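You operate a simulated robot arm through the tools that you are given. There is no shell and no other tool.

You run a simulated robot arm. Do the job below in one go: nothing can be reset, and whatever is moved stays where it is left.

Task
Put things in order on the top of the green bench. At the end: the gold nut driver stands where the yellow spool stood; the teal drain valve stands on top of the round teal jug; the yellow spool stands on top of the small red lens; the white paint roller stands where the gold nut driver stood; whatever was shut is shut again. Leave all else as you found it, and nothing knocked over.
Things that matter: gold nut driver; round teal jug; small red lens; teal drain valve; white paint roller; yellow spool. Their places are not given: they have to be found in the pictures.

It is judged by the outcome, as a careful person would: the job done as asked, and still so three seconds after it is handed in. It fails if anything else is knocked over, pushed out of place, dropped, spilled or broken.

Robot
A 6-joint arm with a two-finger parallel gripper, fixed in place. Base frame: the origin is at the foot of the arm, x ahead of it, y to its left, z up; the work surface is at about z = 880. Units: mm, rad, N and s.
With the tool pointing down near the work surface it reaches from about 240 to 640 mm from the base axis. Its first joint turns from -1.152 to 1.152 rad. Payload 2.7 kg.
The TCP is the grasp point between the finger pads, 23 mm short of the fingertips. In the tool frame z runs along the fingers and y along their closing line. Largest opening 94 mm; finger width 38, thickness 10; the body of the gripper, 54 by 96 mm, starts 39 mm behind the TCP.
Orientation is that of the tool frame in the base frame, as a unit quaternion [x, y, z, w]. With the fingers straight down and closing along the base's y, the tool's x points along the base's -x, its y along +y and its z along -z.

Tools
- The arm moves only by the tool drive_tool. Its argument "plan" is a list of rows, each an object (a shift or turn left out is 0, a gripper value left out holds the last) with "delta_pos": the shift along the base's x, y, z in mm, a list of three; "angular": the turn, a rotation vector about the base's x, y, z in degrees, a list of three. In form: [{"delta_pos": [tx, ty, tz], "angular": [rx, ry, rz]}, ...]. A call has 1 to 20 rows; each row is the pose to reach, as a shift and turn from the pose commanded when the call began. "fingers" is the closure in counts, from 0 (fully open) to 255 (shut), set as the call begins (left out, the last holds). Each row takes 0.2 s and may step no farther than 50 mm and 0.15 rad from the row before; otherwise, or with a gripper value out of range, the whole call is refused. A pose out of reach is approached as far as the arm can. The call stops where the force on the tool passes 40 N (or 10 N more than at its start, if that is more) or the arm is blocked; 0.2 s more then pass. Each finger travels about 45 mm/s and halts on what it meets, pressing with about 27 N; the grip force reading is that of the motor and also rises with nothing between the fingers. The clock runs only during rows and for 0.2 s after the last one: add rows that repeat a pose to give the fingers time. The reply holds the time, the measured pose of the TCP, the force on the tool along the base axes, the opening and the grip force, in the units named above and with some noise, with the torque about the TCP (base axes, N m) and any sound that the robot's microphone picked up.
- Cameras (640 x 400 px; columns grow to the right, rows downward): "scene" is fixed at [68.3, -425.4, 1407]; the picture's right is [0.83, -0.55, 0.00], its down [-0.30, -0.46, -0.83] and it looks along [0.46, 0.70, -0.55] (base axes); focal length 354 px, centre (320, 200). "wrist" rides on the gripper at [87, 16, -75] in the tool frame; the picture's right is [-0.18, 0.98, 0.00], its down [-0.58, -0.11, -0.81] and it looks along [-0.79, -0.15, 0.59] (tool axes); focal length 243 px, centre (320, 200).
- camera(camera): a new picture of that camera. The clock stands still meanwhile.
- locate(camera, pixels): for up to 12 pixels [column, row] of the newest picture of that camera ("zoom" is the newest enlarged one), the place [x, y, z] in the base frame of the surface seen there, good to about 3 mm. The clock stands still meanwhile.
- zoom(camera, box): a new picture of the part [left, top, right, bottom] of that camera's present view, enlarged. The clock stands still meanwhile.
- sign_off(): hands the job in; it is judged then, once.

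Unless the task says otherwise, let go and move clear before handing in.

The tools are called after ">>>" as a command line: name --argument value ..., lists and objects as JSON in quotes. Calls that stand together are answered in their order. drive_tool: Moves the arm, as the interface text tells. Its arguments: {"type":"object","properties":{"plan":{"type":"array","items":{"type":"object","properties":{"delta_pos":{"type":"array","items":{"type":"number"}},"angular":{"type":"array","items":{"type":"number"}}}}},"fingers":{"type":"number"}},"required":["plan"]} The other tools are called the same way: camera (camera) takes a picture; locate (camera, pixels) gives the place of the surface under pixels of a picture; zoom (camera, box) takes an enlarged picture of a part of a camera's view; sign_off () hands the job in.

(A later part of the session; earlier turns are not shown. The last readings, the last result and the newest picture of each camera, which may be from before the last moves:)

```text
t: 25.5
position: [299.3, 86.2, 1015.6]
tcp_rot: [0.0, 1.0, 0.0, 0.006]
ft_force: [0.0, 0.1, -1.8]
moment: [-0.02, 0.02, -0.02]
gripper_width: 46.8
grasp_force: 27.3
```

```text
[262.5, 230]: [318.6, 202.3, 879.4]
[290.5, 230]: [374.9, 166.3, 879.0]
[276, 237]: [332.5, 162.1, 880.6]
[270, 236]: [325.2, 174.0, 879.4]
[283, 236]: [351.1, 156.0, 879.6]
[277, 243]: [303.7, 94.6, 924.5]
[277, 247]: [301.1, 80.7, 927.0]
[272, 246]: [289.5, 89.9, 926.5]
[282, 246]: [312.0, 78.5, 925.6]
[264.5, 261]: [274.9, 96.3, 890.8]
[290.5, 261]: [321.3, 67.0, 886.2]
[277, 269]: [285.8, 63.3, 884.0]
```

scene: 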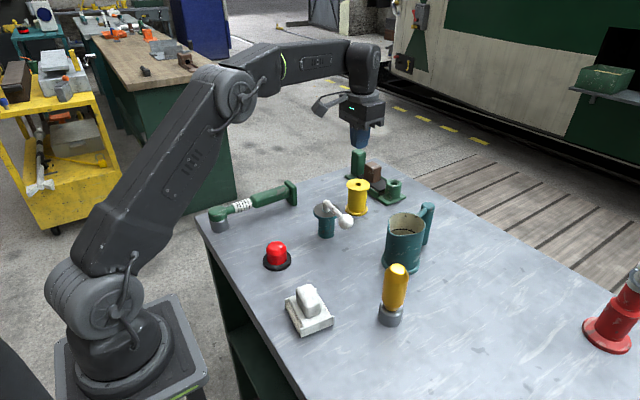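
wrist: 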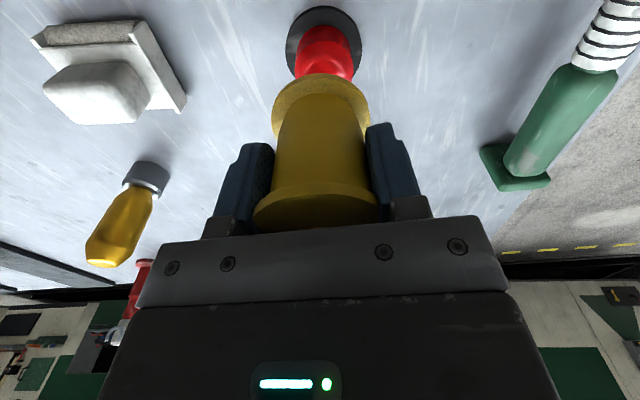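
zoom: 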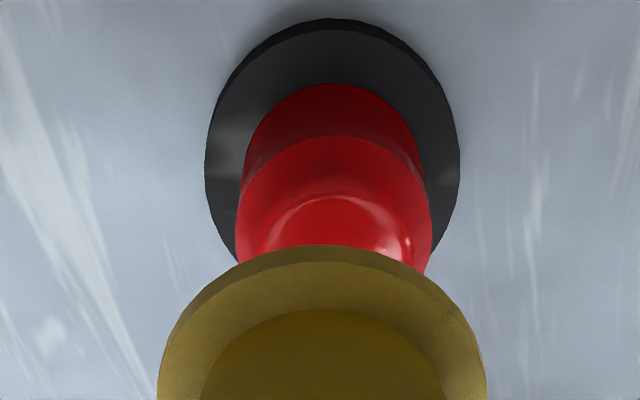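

The lens sits about 3 mm further in +y than the spool, with x aligned. I'll shift by that amount and descend to just above contact.

>>> drive_tool --plan '[{"delta_pos": [-0.3, 3.2, 0]}, {"delta_pos": [-0.3, 3.2, -15]}, {"delta_pos": [-0.3, 3.2, -25]}, {"delta_pos": [-0.3, 3.2, -31]}, {"delta_pos": [-0.3, 3.2, -33]}, {"delta_pos": [-0.3, 3.2, -33]}]'

>>> zoom --camera "scene" --box '[237, 206, 317, 286]'

>>> zoom --camera "wrist" --box '[260, 0, 380, 120]'

```text
t: 26.9
position: [298.4, 91.4, 982.8]
tcp_rot: [0.0, 1.0, 0.001, 0.005]
ft_force: [0.0, -0.1, -1.7]
moment: [-0.02, 0.04, 0.01]
gripper_width: 46.7
grasp_force: 27.2
```

```text
5.00 times, centred on (277, 246) of scene
```

zoom: 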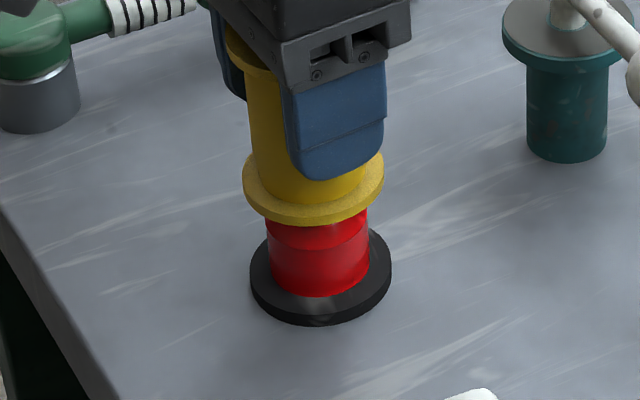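

```text
3.33 times, centred on (320, 60) of wrist
```

zoom: 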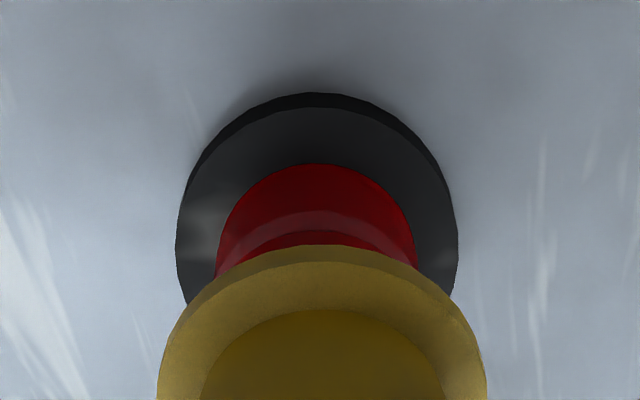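

Now it overshoots by about 1 mm (wrist base centre 317, spool 323). I'll correct by (+1,-1.3) and lower gently to contact.

>>> drive_tool --plan '[{"delta_pos": [1, -1.3, 0]}, {"delta_pos": [1, -1.3, -1]}, {"delta_pos": [1, -1.3, -2]}, {"delta_pos": [1, -1.3, -3]}, {"delta_pos": [1, -1.3, -3]}]'

```text
t: 28.1
position: [299.1, 92.2, 979.2]
tcp_rot: [0.0, 1.0, 0.0, 0.005]
ft_force: [0.4, 0.5, -2.8]
moment: [0.04, -0.04, -0.02]
gripper_width: 46.3
grasp_force: 27.1
```

>>> drive_tool --plan '[{"delta_pos": [0, 0, -1]}, {"delta_pos": [0, 0, -1]}]'

>>> zoom --camera "scene" --box '[237, 206, 317, 286]'

```text
t: 28.7
position: [298.2, 89.5, 978.5]
tcp_rot: [0.0, 1.0, 0.0, 0.005]
ft_force: [0.3, 0.5, -1.6]
moment: [0.01, 0.0, 0.03]
gripper_width: 46.6
grasp_force: 26.6
```

```text
5.00 times, centred on (277, 246) of scene
```

zoom: 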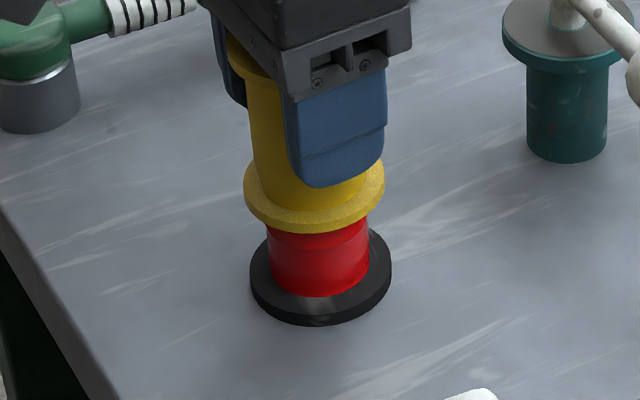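

There is no contact force yet, still about -1.7 N of hanging weight. I'll keep going down.

>>> drive_tool --plan '[{"delta_pos": [0, 0, -1]}, {"delta_pos": [0, 0, -1.5]}, {"delta_pos": [0, 0, -1.5]}]'

```text
t: 29.5
position: [299.1, 90.3, 977.7]
tcp_rot: [0.0, 1.0, 0.0, 0.005]
ft_force: [-0.1, -0.1, -3.0]
moment: [-0.02, -0.02, -0.01]
gripper_width: 46.3
grasp_force: 26.5
```

>>> drive_tool --plan '[{"delta_pos": [0, 0, -1]}, {"delta_pos": [0, 0, -1.5]}, {"delta_pos": [0, 0, -1.5]}]'

```text
t: 30.3
position: [298.4, 90.0, 977.6]
tcp_rot: [0.001, 1.0, 0.0, 0.006]
ft_force: [0.5, -0.1, -3.3]
moment: [0.02, -0.01, 0.03]
gripper_width: 46.2
grasp_force: 26.8
```

>>> drive_tool --plan '[{"delta_pos": [0, 0, -1]}, {"delta_pos": [0, 0, -1.5]}, {"delta_pos": [0, 0, -1.5]}]'

>>> zoom --camera "wrist" --box '[240, 40, 400, 200]'

>>> zoom --camera "scene" --box '[247, 216, 307, 276]'

```text
t: 31.1
position: [298.7, 89.8, 974.9]
tcp_rot: [0.0, 1.0, 0.001, 0.007]
ft_force: [-7.6, 0.7, 25.9]
moment: [0.04, 0.41, -0.06]
gripper_width: 46.5
grasp_force: 27.2
```

```text
2.50 times, centred on (320, 120) of wrist
```

zoom: 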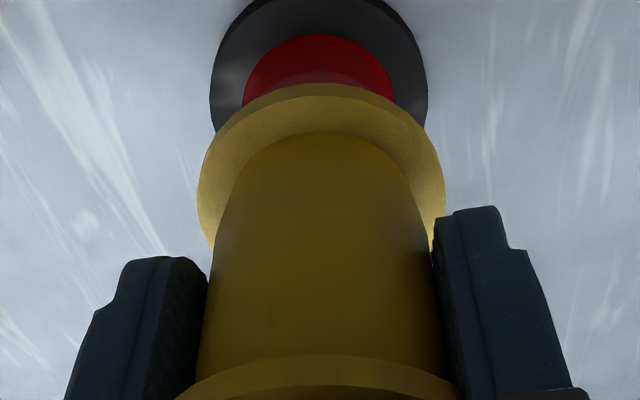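

```text
6.67 times, centred on (277, 246) of scene
```

zoom: 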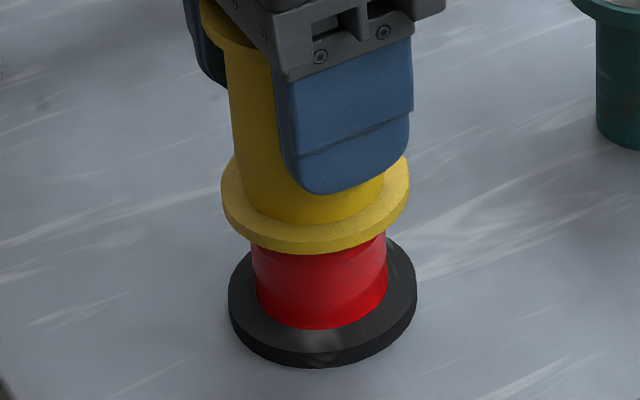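

Contact is made at 26 N, centred to within about 1 mm. I'll relieve the pressure by 1 mm and open the fingers.

>>> drive_tool --plan '[{"delta_pos": [0, 0, 1]}, {"delta_pos": [0, 0, 1]}]'

>>> drive_tool --plan '[{}, {}, {}, {}, {}]' --fingers 0

>>> camera --camera "wrist"

>>> zoom --camera "scene" --box '[237, 196, 317, 276]'

```text
t: 31.7
position: [298.8, 90.8, 975.4]
tcp_rot: [0.001, 1.0, 0.0, 0.006]
ft_force: [3.0, 2.0, 5.6]
moment: [0.09, -0.26, 0.0]
gripper_width: 46.3
grasp_force: 27.1
```

```text
t: 32.9
position: [298.6, 90.0, 975.0]
tcp_rot: [0.0, 1.0, 0.0, 0.006]
ft_force: [0.3, 0.3, -1.0]
moment: [-0.02, -0.01, 0.0]
gripper_width: 94.1
grasp_force: 0.1
```

```text
taken
```

wrist: 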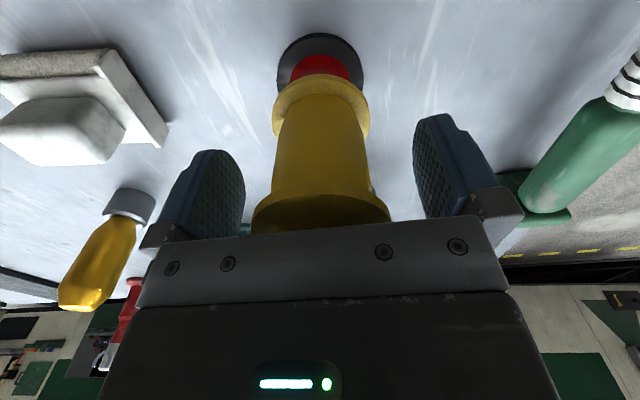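

```text
5.00 times, centred on (277, 236) of scene
```

zoom: 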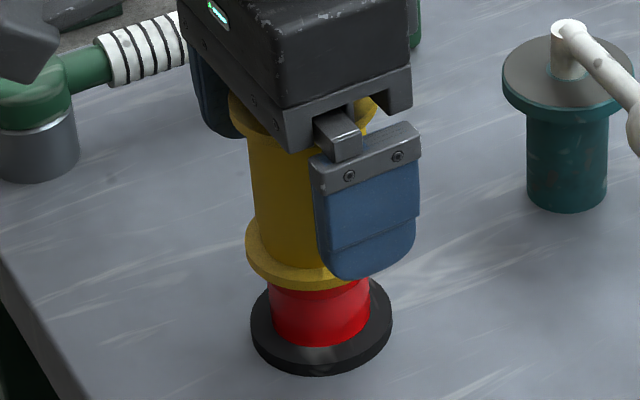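

The spool stands on the lens by itself. I'll rise straight up and go to the gold nut driver at about (395,-153).

>>> drive_tool --plan '[{"delta_pos": [0, 0, 15]}, {"delta_pos": [0, 0, 45]}, {"delta_pos": [0, 0, 90]}, {"delta_pos": [0, 0, 110]}, {"delta_pos": [20, -45, 110]}, {"delta_pos": [38, -90, 110]}, {"delta_pos": [55, -135, 110]}, {"delta_pos": [75, -180, 110]}, {"delta_pos": [90, -220, 110]}, {"delta_pos": [96, -243, 110]}, {"delta_pos": [96, -243, 110]}]'

>>> camera --camera "wrist"

>>> camera --camera "scene"

```text
t: 35.3
position: [395.3, -150.4, 1086.7]
tcp_rot: [0.001, 1.0, 0.001, 0.005]
ft_force: [0.2, 0.0, 0.1]
moment: [-0.02, 0.0, -0.01]
gripper_width: 93.9
grasp_force: 0.1
```

```text
taken
```

wrist: 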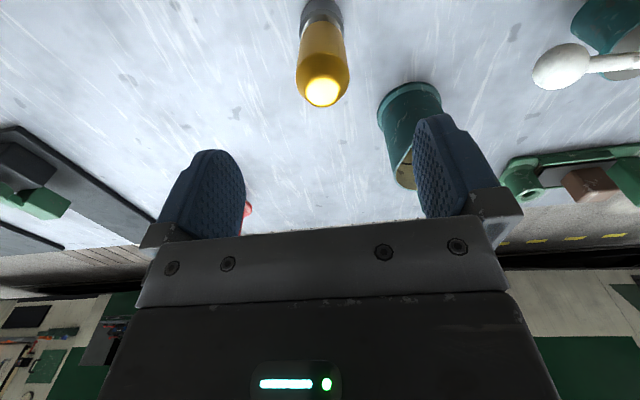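

```text
taken
```

scene: 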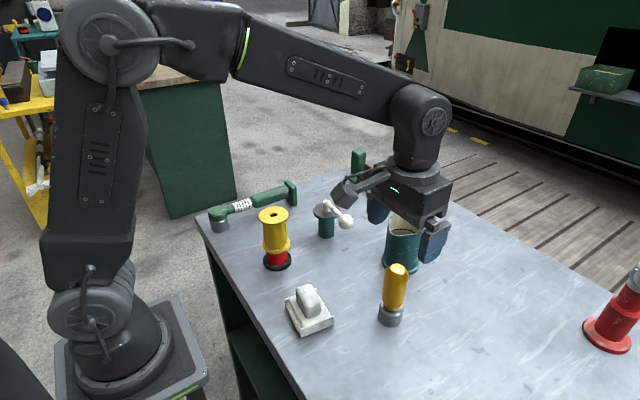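

The spool stands steadily on the lens at (274,240) in the scene picture. Now I'll measure the nut driver in the wrist view at (322,60).

>>> zoom --camera "wrist" --box '[270, 0, 390, 120]'

>>> locate --camera "wrist" --pixels '[[322, 91], [309, 90], [337, 90], [322, 78], [322, 103], [298, 72], [347, 70], [322, 55], [322, 25], [303, 20], [342, 18], [322, 12]]'

>>> zoom --camera "scene" --box '[360, 255, 430, 335]'

```text
3.33 times, centred on (330, 60) of wrist
```

zoom: 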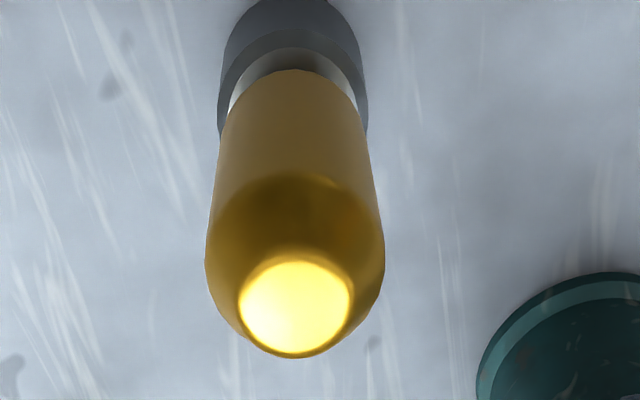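

```text
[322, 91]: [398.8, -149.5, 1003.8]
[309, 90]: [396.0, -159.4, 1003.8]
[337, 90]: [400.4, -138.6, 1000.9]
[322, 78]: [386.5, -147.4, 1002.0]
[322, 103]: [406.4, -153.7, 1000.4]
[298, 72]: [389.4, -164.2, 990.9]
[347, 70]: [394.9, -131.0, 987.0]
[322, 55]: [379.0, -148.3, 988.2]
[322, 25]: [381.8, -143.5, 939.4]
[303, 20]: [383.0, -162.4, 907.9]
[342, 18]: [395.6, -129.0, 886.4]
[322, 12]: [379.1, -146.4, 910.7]
```

```text
5.00 times, centred on (395, 295) of scene
```

zoom: 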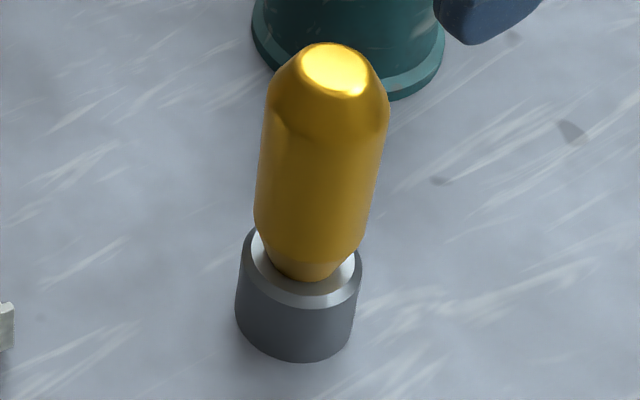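

The nut driver's axis is at about (396.5,-150), with its top at z≈1003. I'll descend around the handle and grip it.

>>> drive_tool --plan '[{"delta_pos": [1, 1.5, -20]}, {"delta_pos": [1, 1.5, -60]}, {"delta_pos": [1, 1.5, -90]}, {"delta_pos": [1, 1.5, -107]}, {"delta_pos": [1, 1.5, -113]}, {"delta_pos": [1, 1.5, -113]}]'

>>> camera --camera "wrist"

```text
t: 36.7
position: [395.6, -149.4, 972.1]
tcp_rot: [-0.001, 1.0, 0.0, 0.005]
ft_force: [-0.2, 0.2, -0.4]
moment: [0.01, -0.02, 0.0]
gripper_width: 94.0
grasp_force: 0.0
```

```text
taken
```

wrist: 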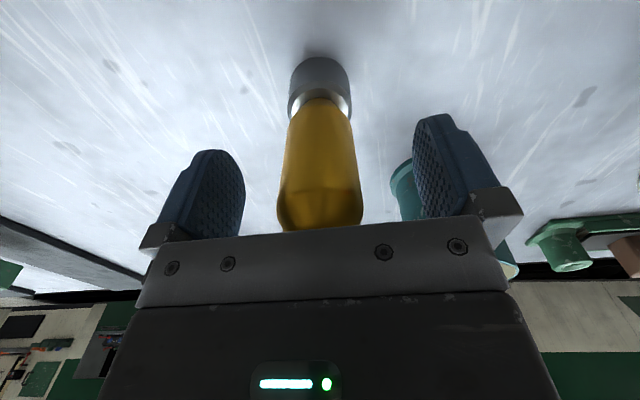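

>>> drive_tool --plan '[{}, {}, {}, {}, {}, {}]' --fingers 255

>>> drive_tool --plan '[{"delta_pos": [0, 0, 3]}, {"delta_pos": [0, 0, 7]}, {"delta_pos": [0, 0, 12]}, {"delta_pos": [0, 0, 20]}, {"delta_pos": [0, 0, 20]}]'

>>> camera --camera "wrist"

>>> zoom --camera "scene" --box '[350, 225, 450, 345]'

```text
t: 38.1
position: [396.2, -149.8, 971.6]
tcp_rot: [0.0, 1.0, 0.0, 0.005]
ft_force: [-0.5, -0.3, 1.4]
moment: [-0.06, 0.04, 0.0]
gripper_width: 37.2
grasp_force: 27.2
```

```text
t: 39.3
position: [395.5, -150.6, 991.3]
tcp_rot: [0.001, 1.0, 0.0, 0.005]
ft_force: [0.1, -0.4, -2.1]
moment: [0.0, 0.02, -0.02]
gripper_width: 36.9
grasp_force: 26.9
```

```text
taken
```

wrist: 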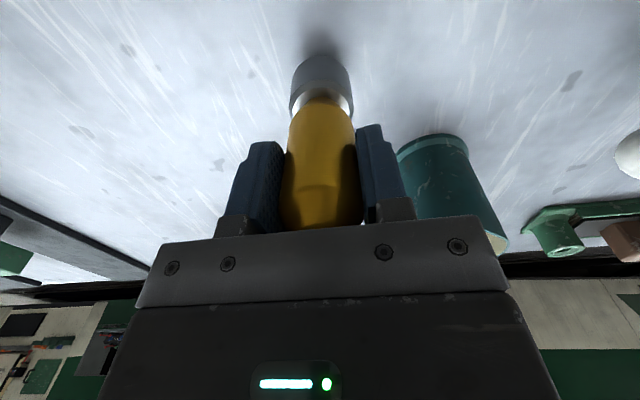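

```text
3.33 times, centred on (400, 285) of scene
```

zoom: 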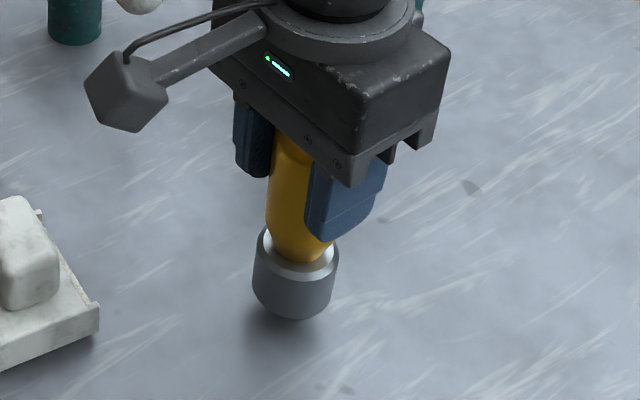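

The nut driver is held upright, with its bottom about 20 mm off the bench. I'll raise it and carry it to the spool's old place (558.5,150.7).

>>> drive_tool --plan '[{"delta_pos": [0, 0, 20]}, {"delta_pos": [0, 0, 60]}, {"delta_pos": [0, 0, 100]}, {"delta_pos": [0, 0, 115]}, {"delta_pos": [20, 37, 115]}, {"delta_pos": [42, 78, 115]}, {"delta_pos": [64, 119, 115]}, {"delta_pos": [86, 160, 115]}, {"delta_pos": [108, 201, 115]}, {"delta_pos": [130, 242, 115]}, {"delta_pos": [150, 279, 115]}, {"delta_pos": [160, 297, 115]}, {"delta_pos": [162.2, 301.4, 115]}, {"delta_pos": [162.2, 301.4, 115]}, {"delta_pos": [162.2, 301.4, 75]}, {"delta_pos": [162.2, 301.4, 40]}, {"delta_pos": [162.2, 301.4, 15]}, {"delta_pos": [162.2, 301.4, 0]}, {"delta_pos": [162.2, 301.4, -10]}, {"delta_pos": [162.2, 301.4, -10]}]'

>>> camera --camera "wrist"

>>> zoom --camera "scene" --box '[310, 135, 430, 255]'

```text
t: 43.5
position: [557.1, 152.0, 982.3]
tcp_rot: [0.0, 1.0, 0.0, 0.005]
ft_force: [-0.4, -0.5, -2.0]
moment: [0.0, 0.04, 0.02]
gripper_width: 37.3
grasp_force: 27.3
```

```text
taken
```

wrist: 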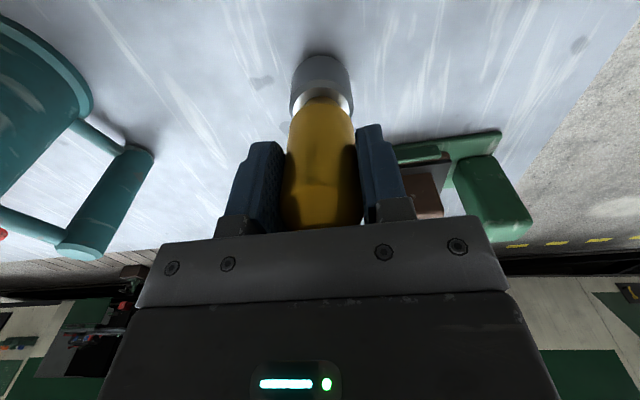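

```text
3.33 times, centred on (370, 195) of scene
```

zoom: 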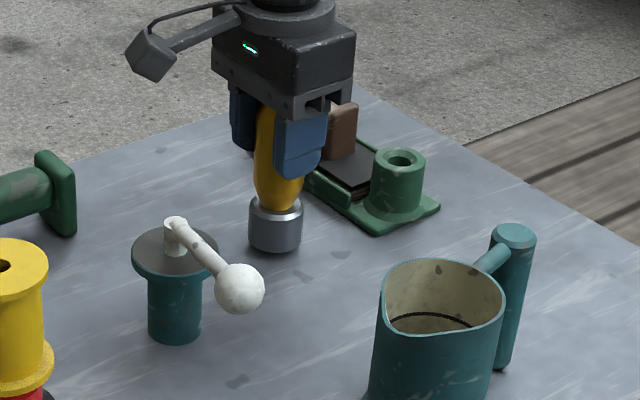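

It hangs about 10 mm above the bench at the spool's old place. I'll lower to contact in small steps.

>>> drive_tool --plan '[{"delta_pos": [0, 0, -5]}, {"delta_pos": [0, 0, -8]}, {"delta_pos": [0, 0, -9]}, {"delta_pos": [0, 0, -9]}]'

```text
t: 44.5
position: [556.9, 150.8, 974.5]
tcp_rot: [0.0, 1.0, 0.0, 0.006]
ft_force: [-3.2, 0.0, 6.0]
moment: [-0.15, 0.35, -0.05]
gripper_width: 37.3
grasp_force: 27.1
```

It is touching with about 8 N of load. I'll release.

>>> drive_tool --plan '[{"delta_pos": [0, 0, -0.3]}, {"delta_pos": [0, 0, -0.3]}]'

>>> drive_tool --plan '[{}, {}, {}, {}, {}]' --fingers 0

>>> drive_tool --plan '[{"delta_pos": [0, 0, 15]}, {"delta_pos": [0, 0, 45]}, {"delta_pos": [0, 0, 80]}, {"delta_pos": [0, 0, 110]}, {"delta_pos": [0, 0, 110]}]'

>>> camera --camera "wrist"

>>> camera --camera "scene"

```text
t: 45.1
position: [557.7, 151.0, 972.6]
tcp_rot: [0.0, 1.0, 0.0, 0.006]
ft_force: [-3.8, 0.9, 9.5]
moment: [-0.18, 0.24, -0.09]
gripper_width: 37.2
grasp_force: 27.0
```

```text
t: 46.3
position: [557.9, 150.6, 971.8]
tcp_rot: [0.0, 1.0, 0.0, 0.005]
ft_force: [0.5, -1.5, 0.6]
moment: [-0.01, 0.03, -0.01]
gripper_width: 94.2
grasp_force: 0.0
```

```text
t: 47.5
position: [561.0, 150.8, 1082.3]
tcp_rot: [0.0, 1.0, 0.0, 0.005]
ft_force: [-0.6, 0.1, 0.2]
moment: [0.0, 0.02, 0.0]
gripper_width: 93.9
grasp_force: 0.0
```

```text
taken
```

wrist: 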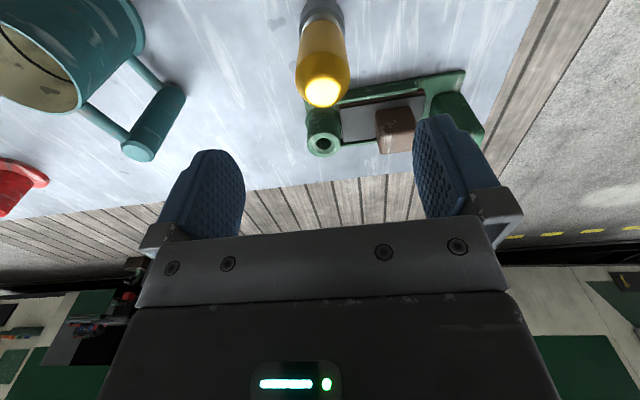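

```text
taken
```

scene: 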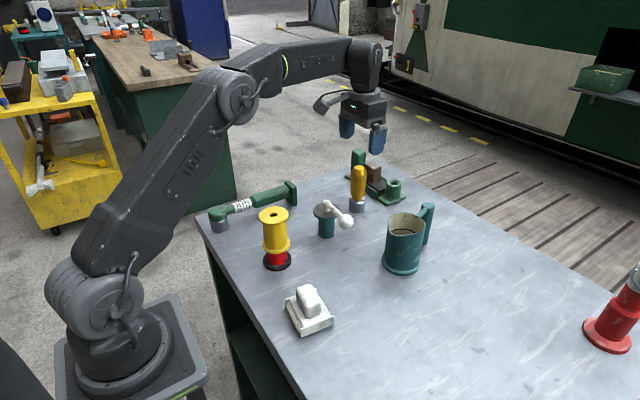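

The gold nut driver stands in the spool's old place, at (358,190). Next I'll go above the white roller at about (276,-68).

>>> drive_tool --plan '[{"delta_pos": [-35, -27, 0]}, {"delta_pos": [-73, -56, 0]}, {"delta_pos": [-111, -86, 0]}, {"delta_pos": [-149, -116, 0]}, {"delta_pos": [-187, -146, 0]}, {"delta_pos": [-225, -175, 0]}, {"delta_pos": [-260, -202, 0]}, {"delta_pos": [-282, -218, 0]}, {"delta_pos": [-282, -218, -30]}, {"delta_pos": [-282, -218, -60]}, {"delta_pos": [-282, -218, -60]}]'

>>> camera --camera "wrist"

>>> zoom --camera "wrist" --box '[240, 20, 420, 180]'

```text
t: 49.9
position: [276.2, -67.5, 1021.9]
tcp_rot: [0.001, 1.0, 0.0, 0.005]
ft_force: [0.3, 0.6, 0.8]
moment: [-0.03, 0.01, -0.03]
gripper_width: 93.8
grasp_force: 0.1
```

```text
taken
```

wrist: 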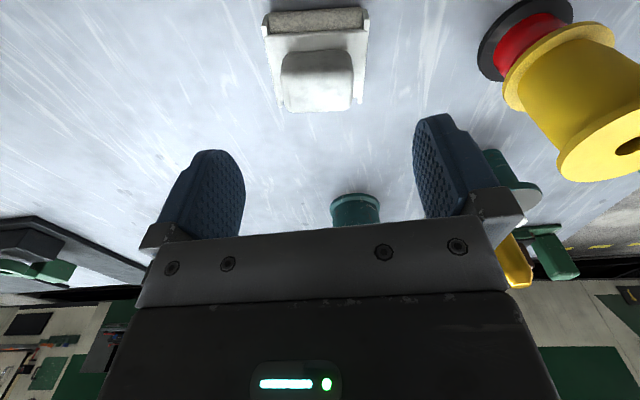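

```text
2.50 times, centred on (330, 100) of wrist
```

zoom: 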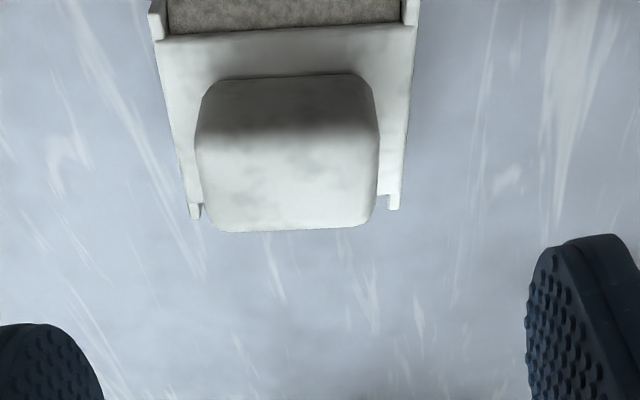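

>>> locate --camera "wrist" --pixels '[[286, 80], [348, 76], [287, 108], [349, 106], [318, 78], [318, 109], [318, 92], [283, 70], [353, 70], [318, 53], [264, 36], [367, 28]]'

>>> zoom --camera "scene" --box '[270, 270, 350, 350]'

>>> zoom --camera "wrist" --box '[250, 0, 390, 120]'

```text
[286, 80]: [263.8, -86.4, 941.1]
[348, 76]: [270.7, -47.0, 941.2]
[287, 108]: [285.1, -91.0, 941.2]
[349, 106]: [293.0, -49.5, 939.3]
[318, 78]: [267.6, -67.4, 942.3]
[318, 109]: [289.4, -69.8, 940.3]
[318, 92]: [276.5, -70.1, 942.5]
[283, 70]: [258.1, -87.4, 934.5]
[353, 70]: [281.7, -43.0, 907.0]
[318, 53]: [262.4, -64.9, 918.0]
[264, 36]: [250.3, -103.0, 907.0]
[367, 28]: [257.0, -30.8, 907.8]
```

```text
5.00 times, centred on (310, 310) of scene
```

zoom: 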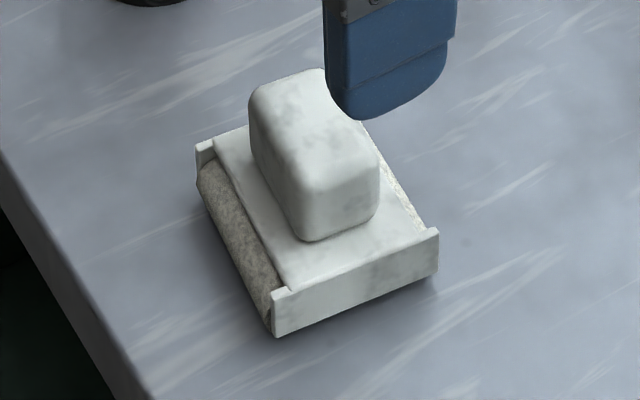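

```text
3.33 times, centred on (320, 60) of wrist
```

zoom: 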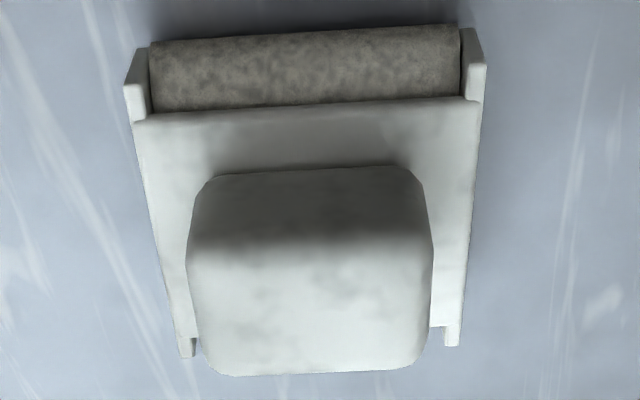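

The handle top is centred at about (278,-69), turned about -8°, and the plate top is at z≈907. I'll turn the tool to match and descend to z≈936.

>>> drive_tool --plan '[{"delta_pos": [1.5, -1.7, 0], "angular": [0, 0, -8]}, {"delta_pos": [1.5, -1.7, -30], "angular": [0, 0, -8]}, {"delta_pos": [1.5, -1.7, -60], "angular": [0, 0, -8]}, {"delta_pos": [1.5, -1.7, -80], "angular": [0, 0, -8]}, {"delta_pos": [1.5, -1.7, -87], "angular": [0, 0, -8]}, {"delta_pos": [1.5, -1.7, -87], "angular": [0, 0, -8]}]'

>>> camera --camera "wrist"

>>> zoom --camera "scene" --box '[260, 260, 360, 360]'

```text
t: 51.3
position: [277.0, -69.4, 932.4]
tcp_rot: [0.07, 0.998, 0.001, 0.005]
ft_force: [-0.7, -0.3, 0.5]
moment: [0.01, 0.01, -0.02]
gripper_width: 94.2
grasp_force: 0.1
```

```text
taken
```

wrist: 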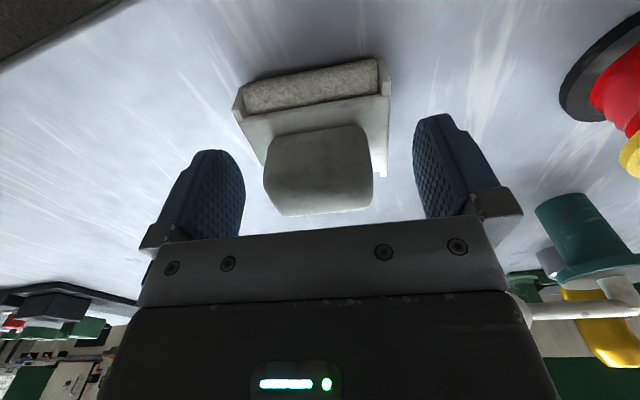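

```text
4.00 times, centred on (310, 310) of scene
```

zoom: 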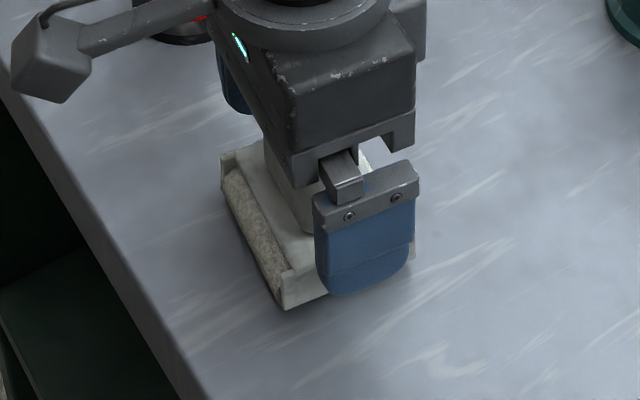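

The handle lies between the pads, and the apparent slant matches the camera's own 10° yaw, so it is aligned. I'll close and lift slowly.

>>> drive_tool --plan '[{}, {}, {}, {}, {}, {}]' --fingers 255

>>> drive_tool --plan '[{"delta_pos": [0, 0, 3]}, {"delta_pos": [0, 0, 7]}, {"delta_pos": [0, 0, 12]}, {"delta_pos": [0, 0, 20]}, {"delta_pos": [0, 0, 20]}]'

>>> camera --camera "wrist"

>>> zoom --camera "scene" --box '[260, 250, 360, 350]'

```text
t: 52.7
position: [279.1, -69.4, 932.7]
tcp_rot: [0.07, 0.998, -0.001, 0.006]
ft_force: [0.1, -0.1, 0.3]
moment: [0.03, 0.03, 0.03]
gripper_width: 49.8
grasp_force: 27.2
```

```text
t: 53.9
position: [278.4, -69.1, 954.3]
tcp_rot: [0.07, 0.998, 0.0, 0.005]
ft_force: [0.3, -0.1, -0.4]
moment: [-0.03, 0.02, -0.02]
gripper_width: 49.5
grasp_force: 27.3
```

```text
taken
```

wrist: 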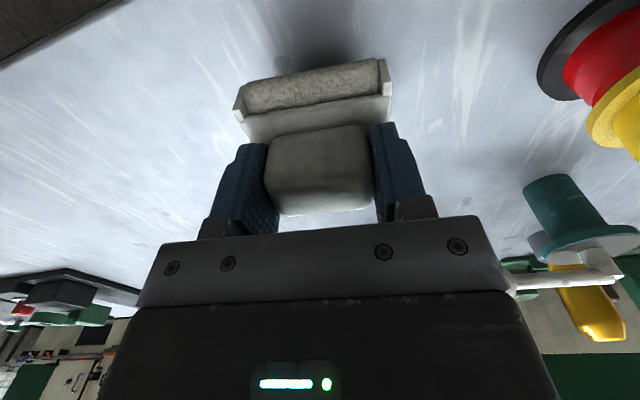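

```text
4.00 times, centred on (310, 300) of scene
```

zoom: 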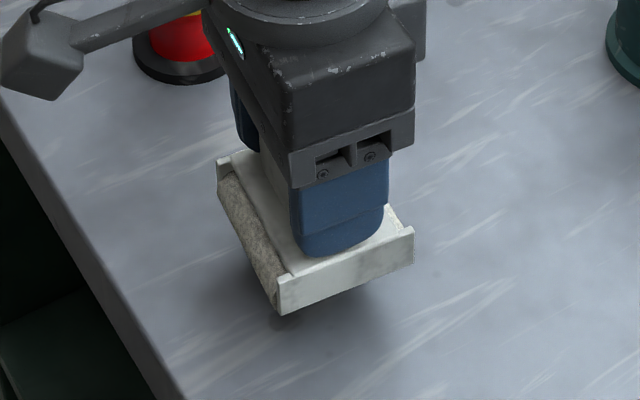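

The roller is held level, with its shadow visible beneath it. I'll carry it to the nut driver's old place (396.5,-150).

>>> drive_tool --plan '[{"delta_pos": [0, 0, 20]}, {"delta_pos": [15, -10, 35]}, {"delta_pos": [45, -31, 35]}, {"delta_pos": [75, -52, 35]}, {"delta_pos": [102, -70, 35]}, {"delta_pos": [116, -80, 35]}, {"delta_pos": [118.5, -81.3, 35]}, {"delta_pos": [118.5, -81.3, 15]}, {"delta_pos": [118.5, -81.3, 0]}, {"delta_pos": [118.5, -81.3, -10]}, {"delta_pos": [118.5, -81.3, -14]}, {"delta_pos": [118.5, -81.3, -14]}]'

>>> camera --camera "wrist"

>>> zoom --camera "scene" --box '[340, 240, 460, 360]'

```text
t: 56.5
position: [397.0, -151.8, 941.1]
tcp_rot: [0.07, 0.997, -0.001, 0.006]
ft_force: [0.4, 0.1, -1.0]
moment: [-0.02, 0.02, -0.04]
gripper_width: 49.4
grasp_force: 27.0
```

```text
taken
```

wrist: 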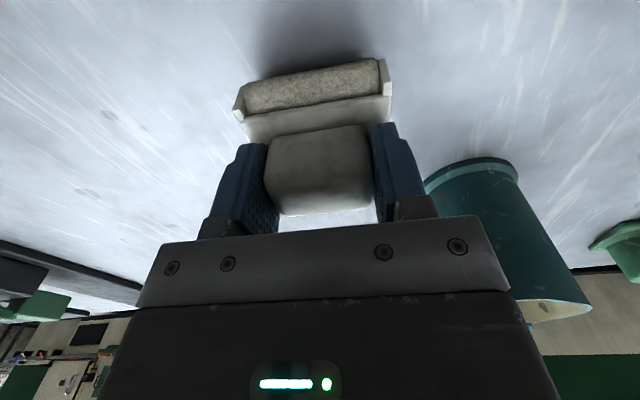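

```text
3.33 times, centred on (400, 300) of scene
```

zoom: 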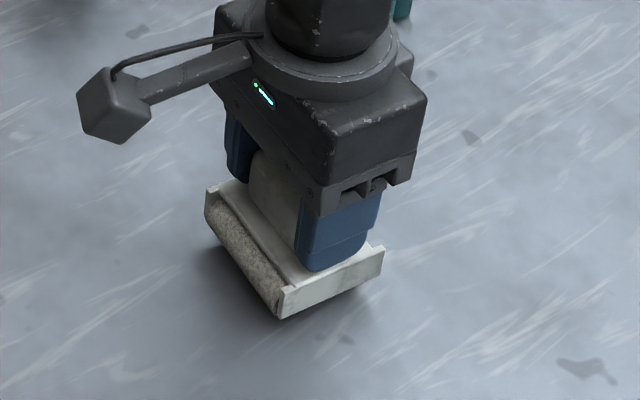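

It is about 6 mm above the bench. I'll lower gently to contact.

>>> drive_tool --plan '[{"delta_pos": [0, 0, -3]}, {"delta_pos": [0, 0, -5]}, {"delta_pos": [0, 0, -6]}, {"delta_pos": [0, 0, -6]}]'

```text
t: 57.5
position: [398.1, -150.2, 935.8]
tcp_rot: [0.07, 0.998, -0.001, 0.005]
ft_force: [0.2, -0.2, -1.1]
moment: [-0.02, 0.01, -0.03]
gripper_width: 49.5
grasp_force: 27.4
```

>>> drive_tool --plan '[{"delta_pos": [0, 0, -0.7]}, {"delta_pos": [0, 0, -1.3]}, {"delta_pos": [0, 0, -1.3]}]'

```text
t: 58.3
position: [396.7, -150.2, 934.9]
tcp_rot: [0.069, 0.998, 0.0, 0.006]
ft_force: [-0.4, 0.2, -0.6]
moment: [-0.04, -0.04, 0.01]
gripper_width: 49.6
grasp_force: 26.7
```

>>> drive_tool --plan '[{"delta_pos": [0, 0, -0.7]}, {"delta_pos": [0, 0, -1.4]}, {"delta_pos": [0, 0, -1.4]}]'

>>> zoom --camera "scene" --box '[350, 270, 430, 350]'

```text
t: 59.1
position: [396.4, -150.2, 933.5]
tcp_rot: [0.069, 0.998, 0.0, 0.005]
ft_force: [-0.3, -1.1, -0.9]
moment: [-0.02, 0.02, 0.0]
gripper_width: 49.8
grasp_force: 26.9
```

```text
5.00 times, centred on (390, 310) of scene
```

zoom: 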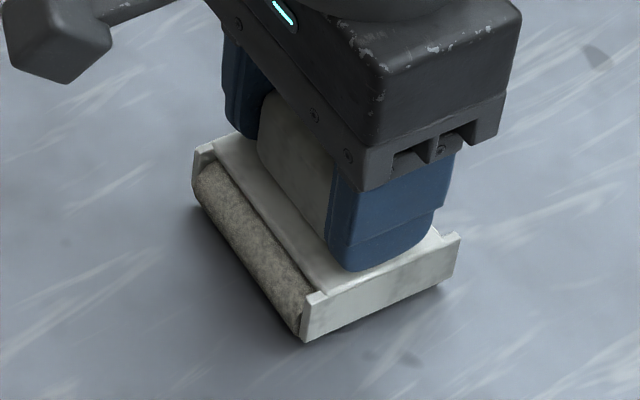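

>>> drive_tool --plan '[{"delta_pos": [0, 0, -0.7]}, {"delta_pos": [0, 0, -1.2]}, {"delta_pos": [0, 0, -1.2]}]'

```text
t: 59.9
position: [397.1, -151.1, 932.4]
tcp_rot: [0.07, 0.998, -0.001, 0.006]
ft_force: [-5.0, 3.5, 19.9]
moment: [0.09, 0.04, -0.01]
gripper_width: 49.8
grasp_force: 27.4
```

Contact reads 20 N. I'll ease off by 0.5 mm, release and rise.

>>> drive_tool --plan '[{"delta_pos": [0, 0, 0.5]}, {"delta_pos": [0, 0, 0.5]}]'

>>> drive_tool --plan '[{}, {}, {}, {}, {}]' --fingers 0

>>> drive_tool --plan '[{"delta_pos": [0, 0, 15]}, {"delta_pos": [0, 0, 50]}, {"delta_pos": [0, 0, 95], "angular": [0, 0, 4]}, {"delta_pos": [0, 0, 135], "angular": [0, 0, 8]}, {"delta_pos": [0, 0, 150], "angular": [0, 0, 8]}, {"delta_pos": [0, 0, 150], "angular": [0, 0, 8]}]'

>>> camera --camera "wrist"

>>> camera --camera "scene"

```text
t: 60.5
position: [396.5, -150.6, 932.8]
tcp_rot: [0.07, 0.998, -0.001, 0.007]
ft_force: [1.7, 5.2, 15.9]
moment: [0.09, -0.24, 0.02]
gripper_width: 49.6
grasp_force: 26.7
```

```text
t: 61.7
position: [397.5, -150.7, 930.7]
tcp_rot: [0.07, 0.998, -0.001, 0.005]
ft_force: [-0.1, -0.5, 0.0]
moment: [-0.02, -0.04, -0.01]
gripper_width: 93.9
grasp_force: 0.1
```

```text
t: 63.1
position: [396.9, -149.5, 1082.6]
tcp_rot: [-0.001, 1.0, 0.0, 0.006]
ft_force: [-0.2, 0.5, -0.7]
moment: [0.0, -0.01, -0.03]
gripper_width: 94.1
grasp_force: 0.0
```

```text
taken
```

wrist: 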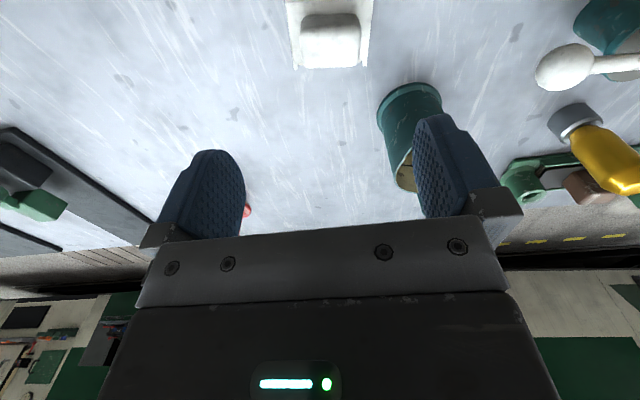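

```text
taken
```

scene: 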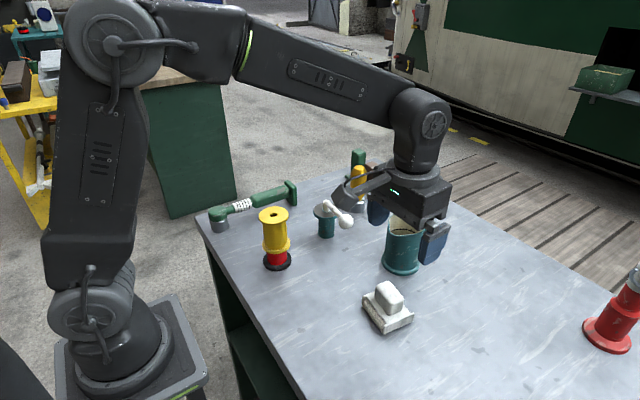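

The roller now stands in the nut driver's old place, at (387,308). Next is the valve. I'll turn the tool -90° so the fingers close along x, clear of the lever that points to -y, and move above it.

>>> drive_tool --plan '[{"delta_pos": [3, 20, 0], "angular": [0, 0, -7.5]}, {"delta_pos": [7, 42, 0], "angular": [0, 0, -15]}, {"delta_pos": [10, 64, 0], "angular": [0, 0, -22.5]}, {"delta_pos": [14, 86, 0], "angular": [0, 0, -30]}, {"delta_pos": [18, 108, 0], "angular": [0, 0, -37.5]}, {"delta_pos": [21, 130, 0], "angular": [0, 0, -45]}, {"delta_pos": [25, 152, 0], "angular": [0, 0, -52.5]}, {"delta_pos": [29, 174, 0], "angular": [0, 0, -60]}, {"delta_pos": [32, 196, 0], "angular": [0, 0, -67.5]}, {"delta_pos": [36, 218, 0], "angular": [0, 0, -75]}, {"delta_pos": [40, 240, 0], "angular": [0, 0, -82.5]}, {"delta_pos": [42.5, 258.3, 0], "angular": [0, 0, -90]}, {"delta_pos": [42.5, 258.3, 0], "angular": [0, 0, -90]}]'

>>> camera --camera "wrist"

>>> camera --camera "scene"

```text
t: 65.9
position: [437.7, 105.9, 1082.3]
tcp_rot: [0.708, 0.706, -0.003, 0.003]
ft_force: [0.1, 0.2, 0.2]
moment: [-0.02, 0.02, -0.04]
gripper_width: 94.0
grasp_force: 0.0
```

```text
taken
```

wrist: 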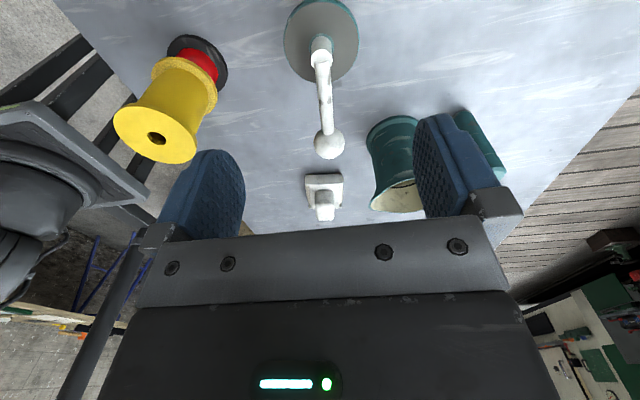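

```text
taken
```

scene: 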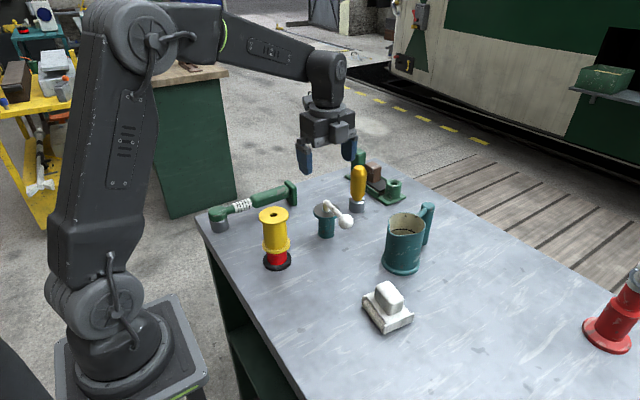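

>>> zoom --camera "wrist" --box '[260, 0, 400, 170]'

>>> locate --camera "wrist" --pixels '[[286, 40], [357, 40], [295, 15], [348, 15], [300, 72], [343, 72], [320, 5], [322, 45], [320, 78], [326, 100], [328, 145], [310, 35]]'

>>> locate --camera "scene" --pixels '[[315, 212], [337, 214], [325, 218], [320, 206], [331, 205], [319, 230], [333, 230], [326, 236], [346, 221], [326, 222], [334, 203], [315, 216]]'

```text
2.35 times, centred on (330, 85) of wrist
```

zoom: 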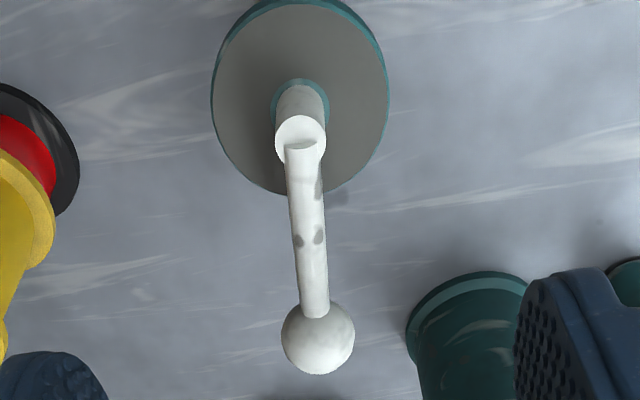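

```text
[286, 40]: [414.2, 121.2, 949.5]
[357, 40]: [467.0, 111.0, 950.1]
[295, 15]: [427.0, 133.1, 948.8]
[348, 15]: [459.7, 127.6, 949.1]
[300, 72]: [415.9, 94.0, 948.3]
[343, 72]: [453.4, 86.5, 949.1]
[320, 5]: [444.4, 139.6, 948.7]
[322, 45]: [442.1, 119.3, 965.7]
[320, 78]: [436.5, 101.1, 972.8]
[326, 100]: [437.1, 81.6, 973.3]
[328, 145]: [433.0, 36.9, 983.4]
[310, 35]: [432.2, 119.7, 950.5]
```

```text
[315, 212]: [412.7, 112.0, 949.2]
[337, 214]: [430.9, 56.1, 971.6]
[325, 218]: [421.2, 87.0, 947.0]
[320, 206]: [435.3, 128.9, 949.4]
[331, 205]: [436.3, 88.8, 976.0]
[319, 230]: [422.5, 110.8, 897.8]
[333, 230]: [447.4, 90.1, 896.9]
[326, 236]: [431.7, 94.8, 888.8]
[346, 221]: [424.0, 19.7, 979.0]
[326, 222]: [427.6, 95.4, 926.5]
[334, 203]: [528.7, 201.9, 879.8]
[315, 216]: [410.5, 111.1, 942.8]
```

The flange is centred at (440,110.5) with its top at z≈949, the lever top is at z≈975, and the ball hangs outside the gripper's footprint. I'll descend to z≈948.

>>> drive_tool --plan '[{"delta_pos": [1.3, 2.5, -30]}, {"delta_pos": [1.3, 2.5, -70]}, {"delta_pos": [1.3, 2.5, -105]}, {"delta_pos": [1.3, 2.5, -125]}, {"delta_pos": [1.3, 2.5, -133]}, {"delta_pos": [1.3, 2.5, -133]}]'

>>> camera --camera "wrist"

>>> zoom --camera "scene" --box '[280, 160, 370, 250]'

```text
t: 67.3
position: [440.0, 110.0, 950.4]
tcp_rot: [0.707, 0.707, -0.003, 0.004]
ft_force: [-0.1, 0.1, 0.0]
moment: [-0.02, -0.01, 0.0]
gripper_width: 94.2
grasp_force: 0.0
```

```text
taken
```

wrist: 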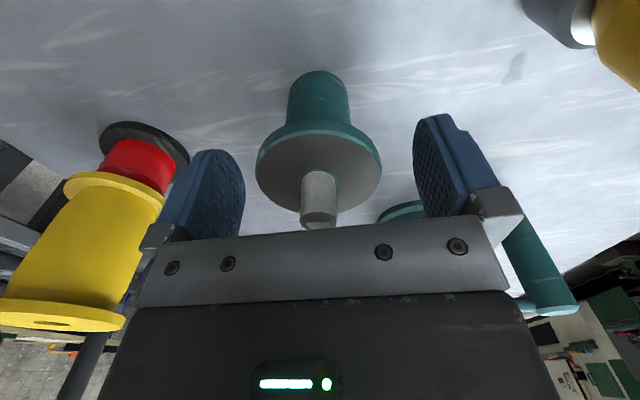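

```text
4.44 times, centred on (325, 205) of scene
```

zoom: 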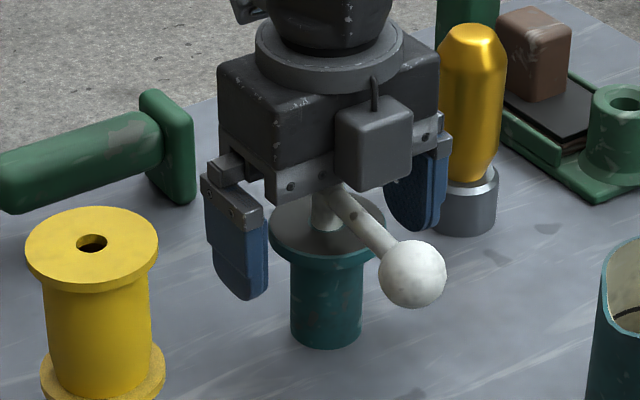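

The flange sits between the pads (grey disc rows 133 to 208, which is where a centred disc would show). I'll close on it.

>>> drive_tool --plan '[{"delta_pos": [0, 1, 0]}, {"delta_pos": [0, 1, 0]}, {"delta_pos": [0, 1, 0]}, {"delta_pos": [0, 1, 0]}, {"delta_pos": [0, 1, 0]}, {"delta_pos": [0, 1, 0]}]' --fingers 255

>>> camera --camera "wrist"

>>> zoom --camera "scene" --box '[280, 160, 370, 250]'

```text
t: 68.7
position: [442.3, 111.6, 948.6]
tcp_rot: [0.707, 0.707, -0.004, 0.003]
ft_force: [-0.4, 0.0, 0.2]
moment: [0.06, -0.03, -0.01]
gripper_width: 58.2
grasp_force: 26.8
```

```text
taken
```

wrist: 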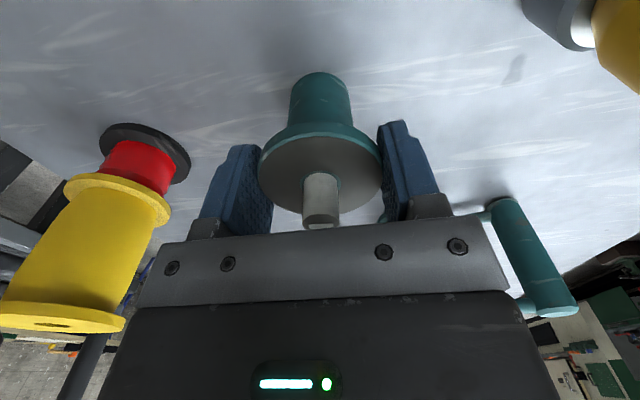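

```text
4.44 times, centred on (325, 205) of scene
```

zoom: 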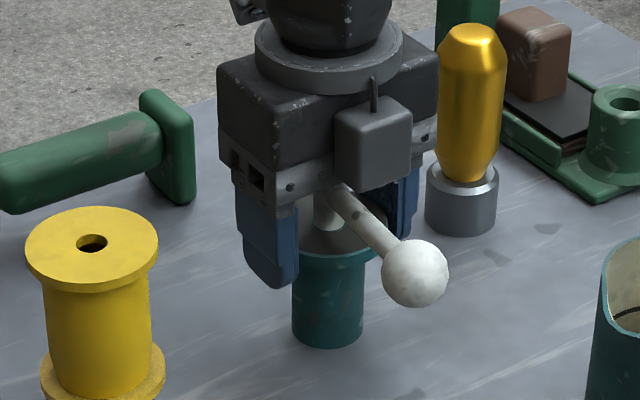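

The grip is on the flange at 58.2 mm. I'll lift slowly and look for tilt.

>>> drive_tool --plan '[{"delta_pos": [0, 0, 2]}, {"delta_pos": [0, 0, 5]}, {"delta_pos": [0, 0, 9]}, {"delta_pos": [0, 0, 14]}, {"delta_pos": [0, 0, 20]}, {"delta_pos": [0, 0, 20]}]'

>>> camera --camera "wrist"

>>> zoom --camera "scene" --box '[280, 160, 370, 250]'

```text
t: 70.1
position: [441.9, 110.5, 970.7]
tcp_rot: [0.707, 0.707, -0.004, 0.004]
ft_force: [0.0, -0.4, -2.6]
moment: [0.04, -0.04, -0.01]
gripper_width: 57.9
grasp_force: 27.0
```

```text
taken
```

wrist: 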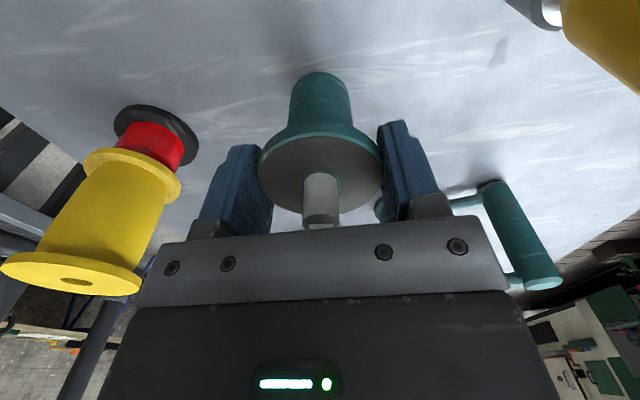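

```text
4.44 times, centred on (325, 205) of scene
```

zoom: 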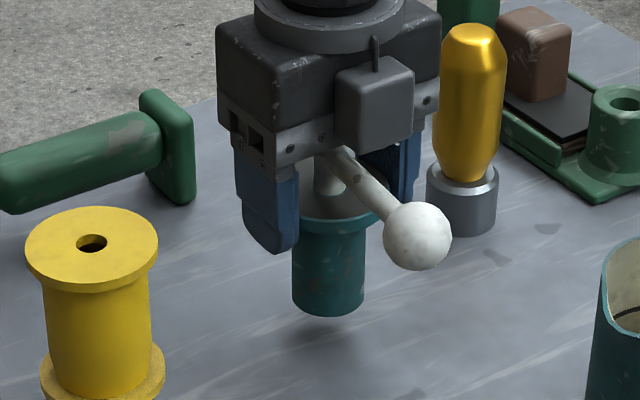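

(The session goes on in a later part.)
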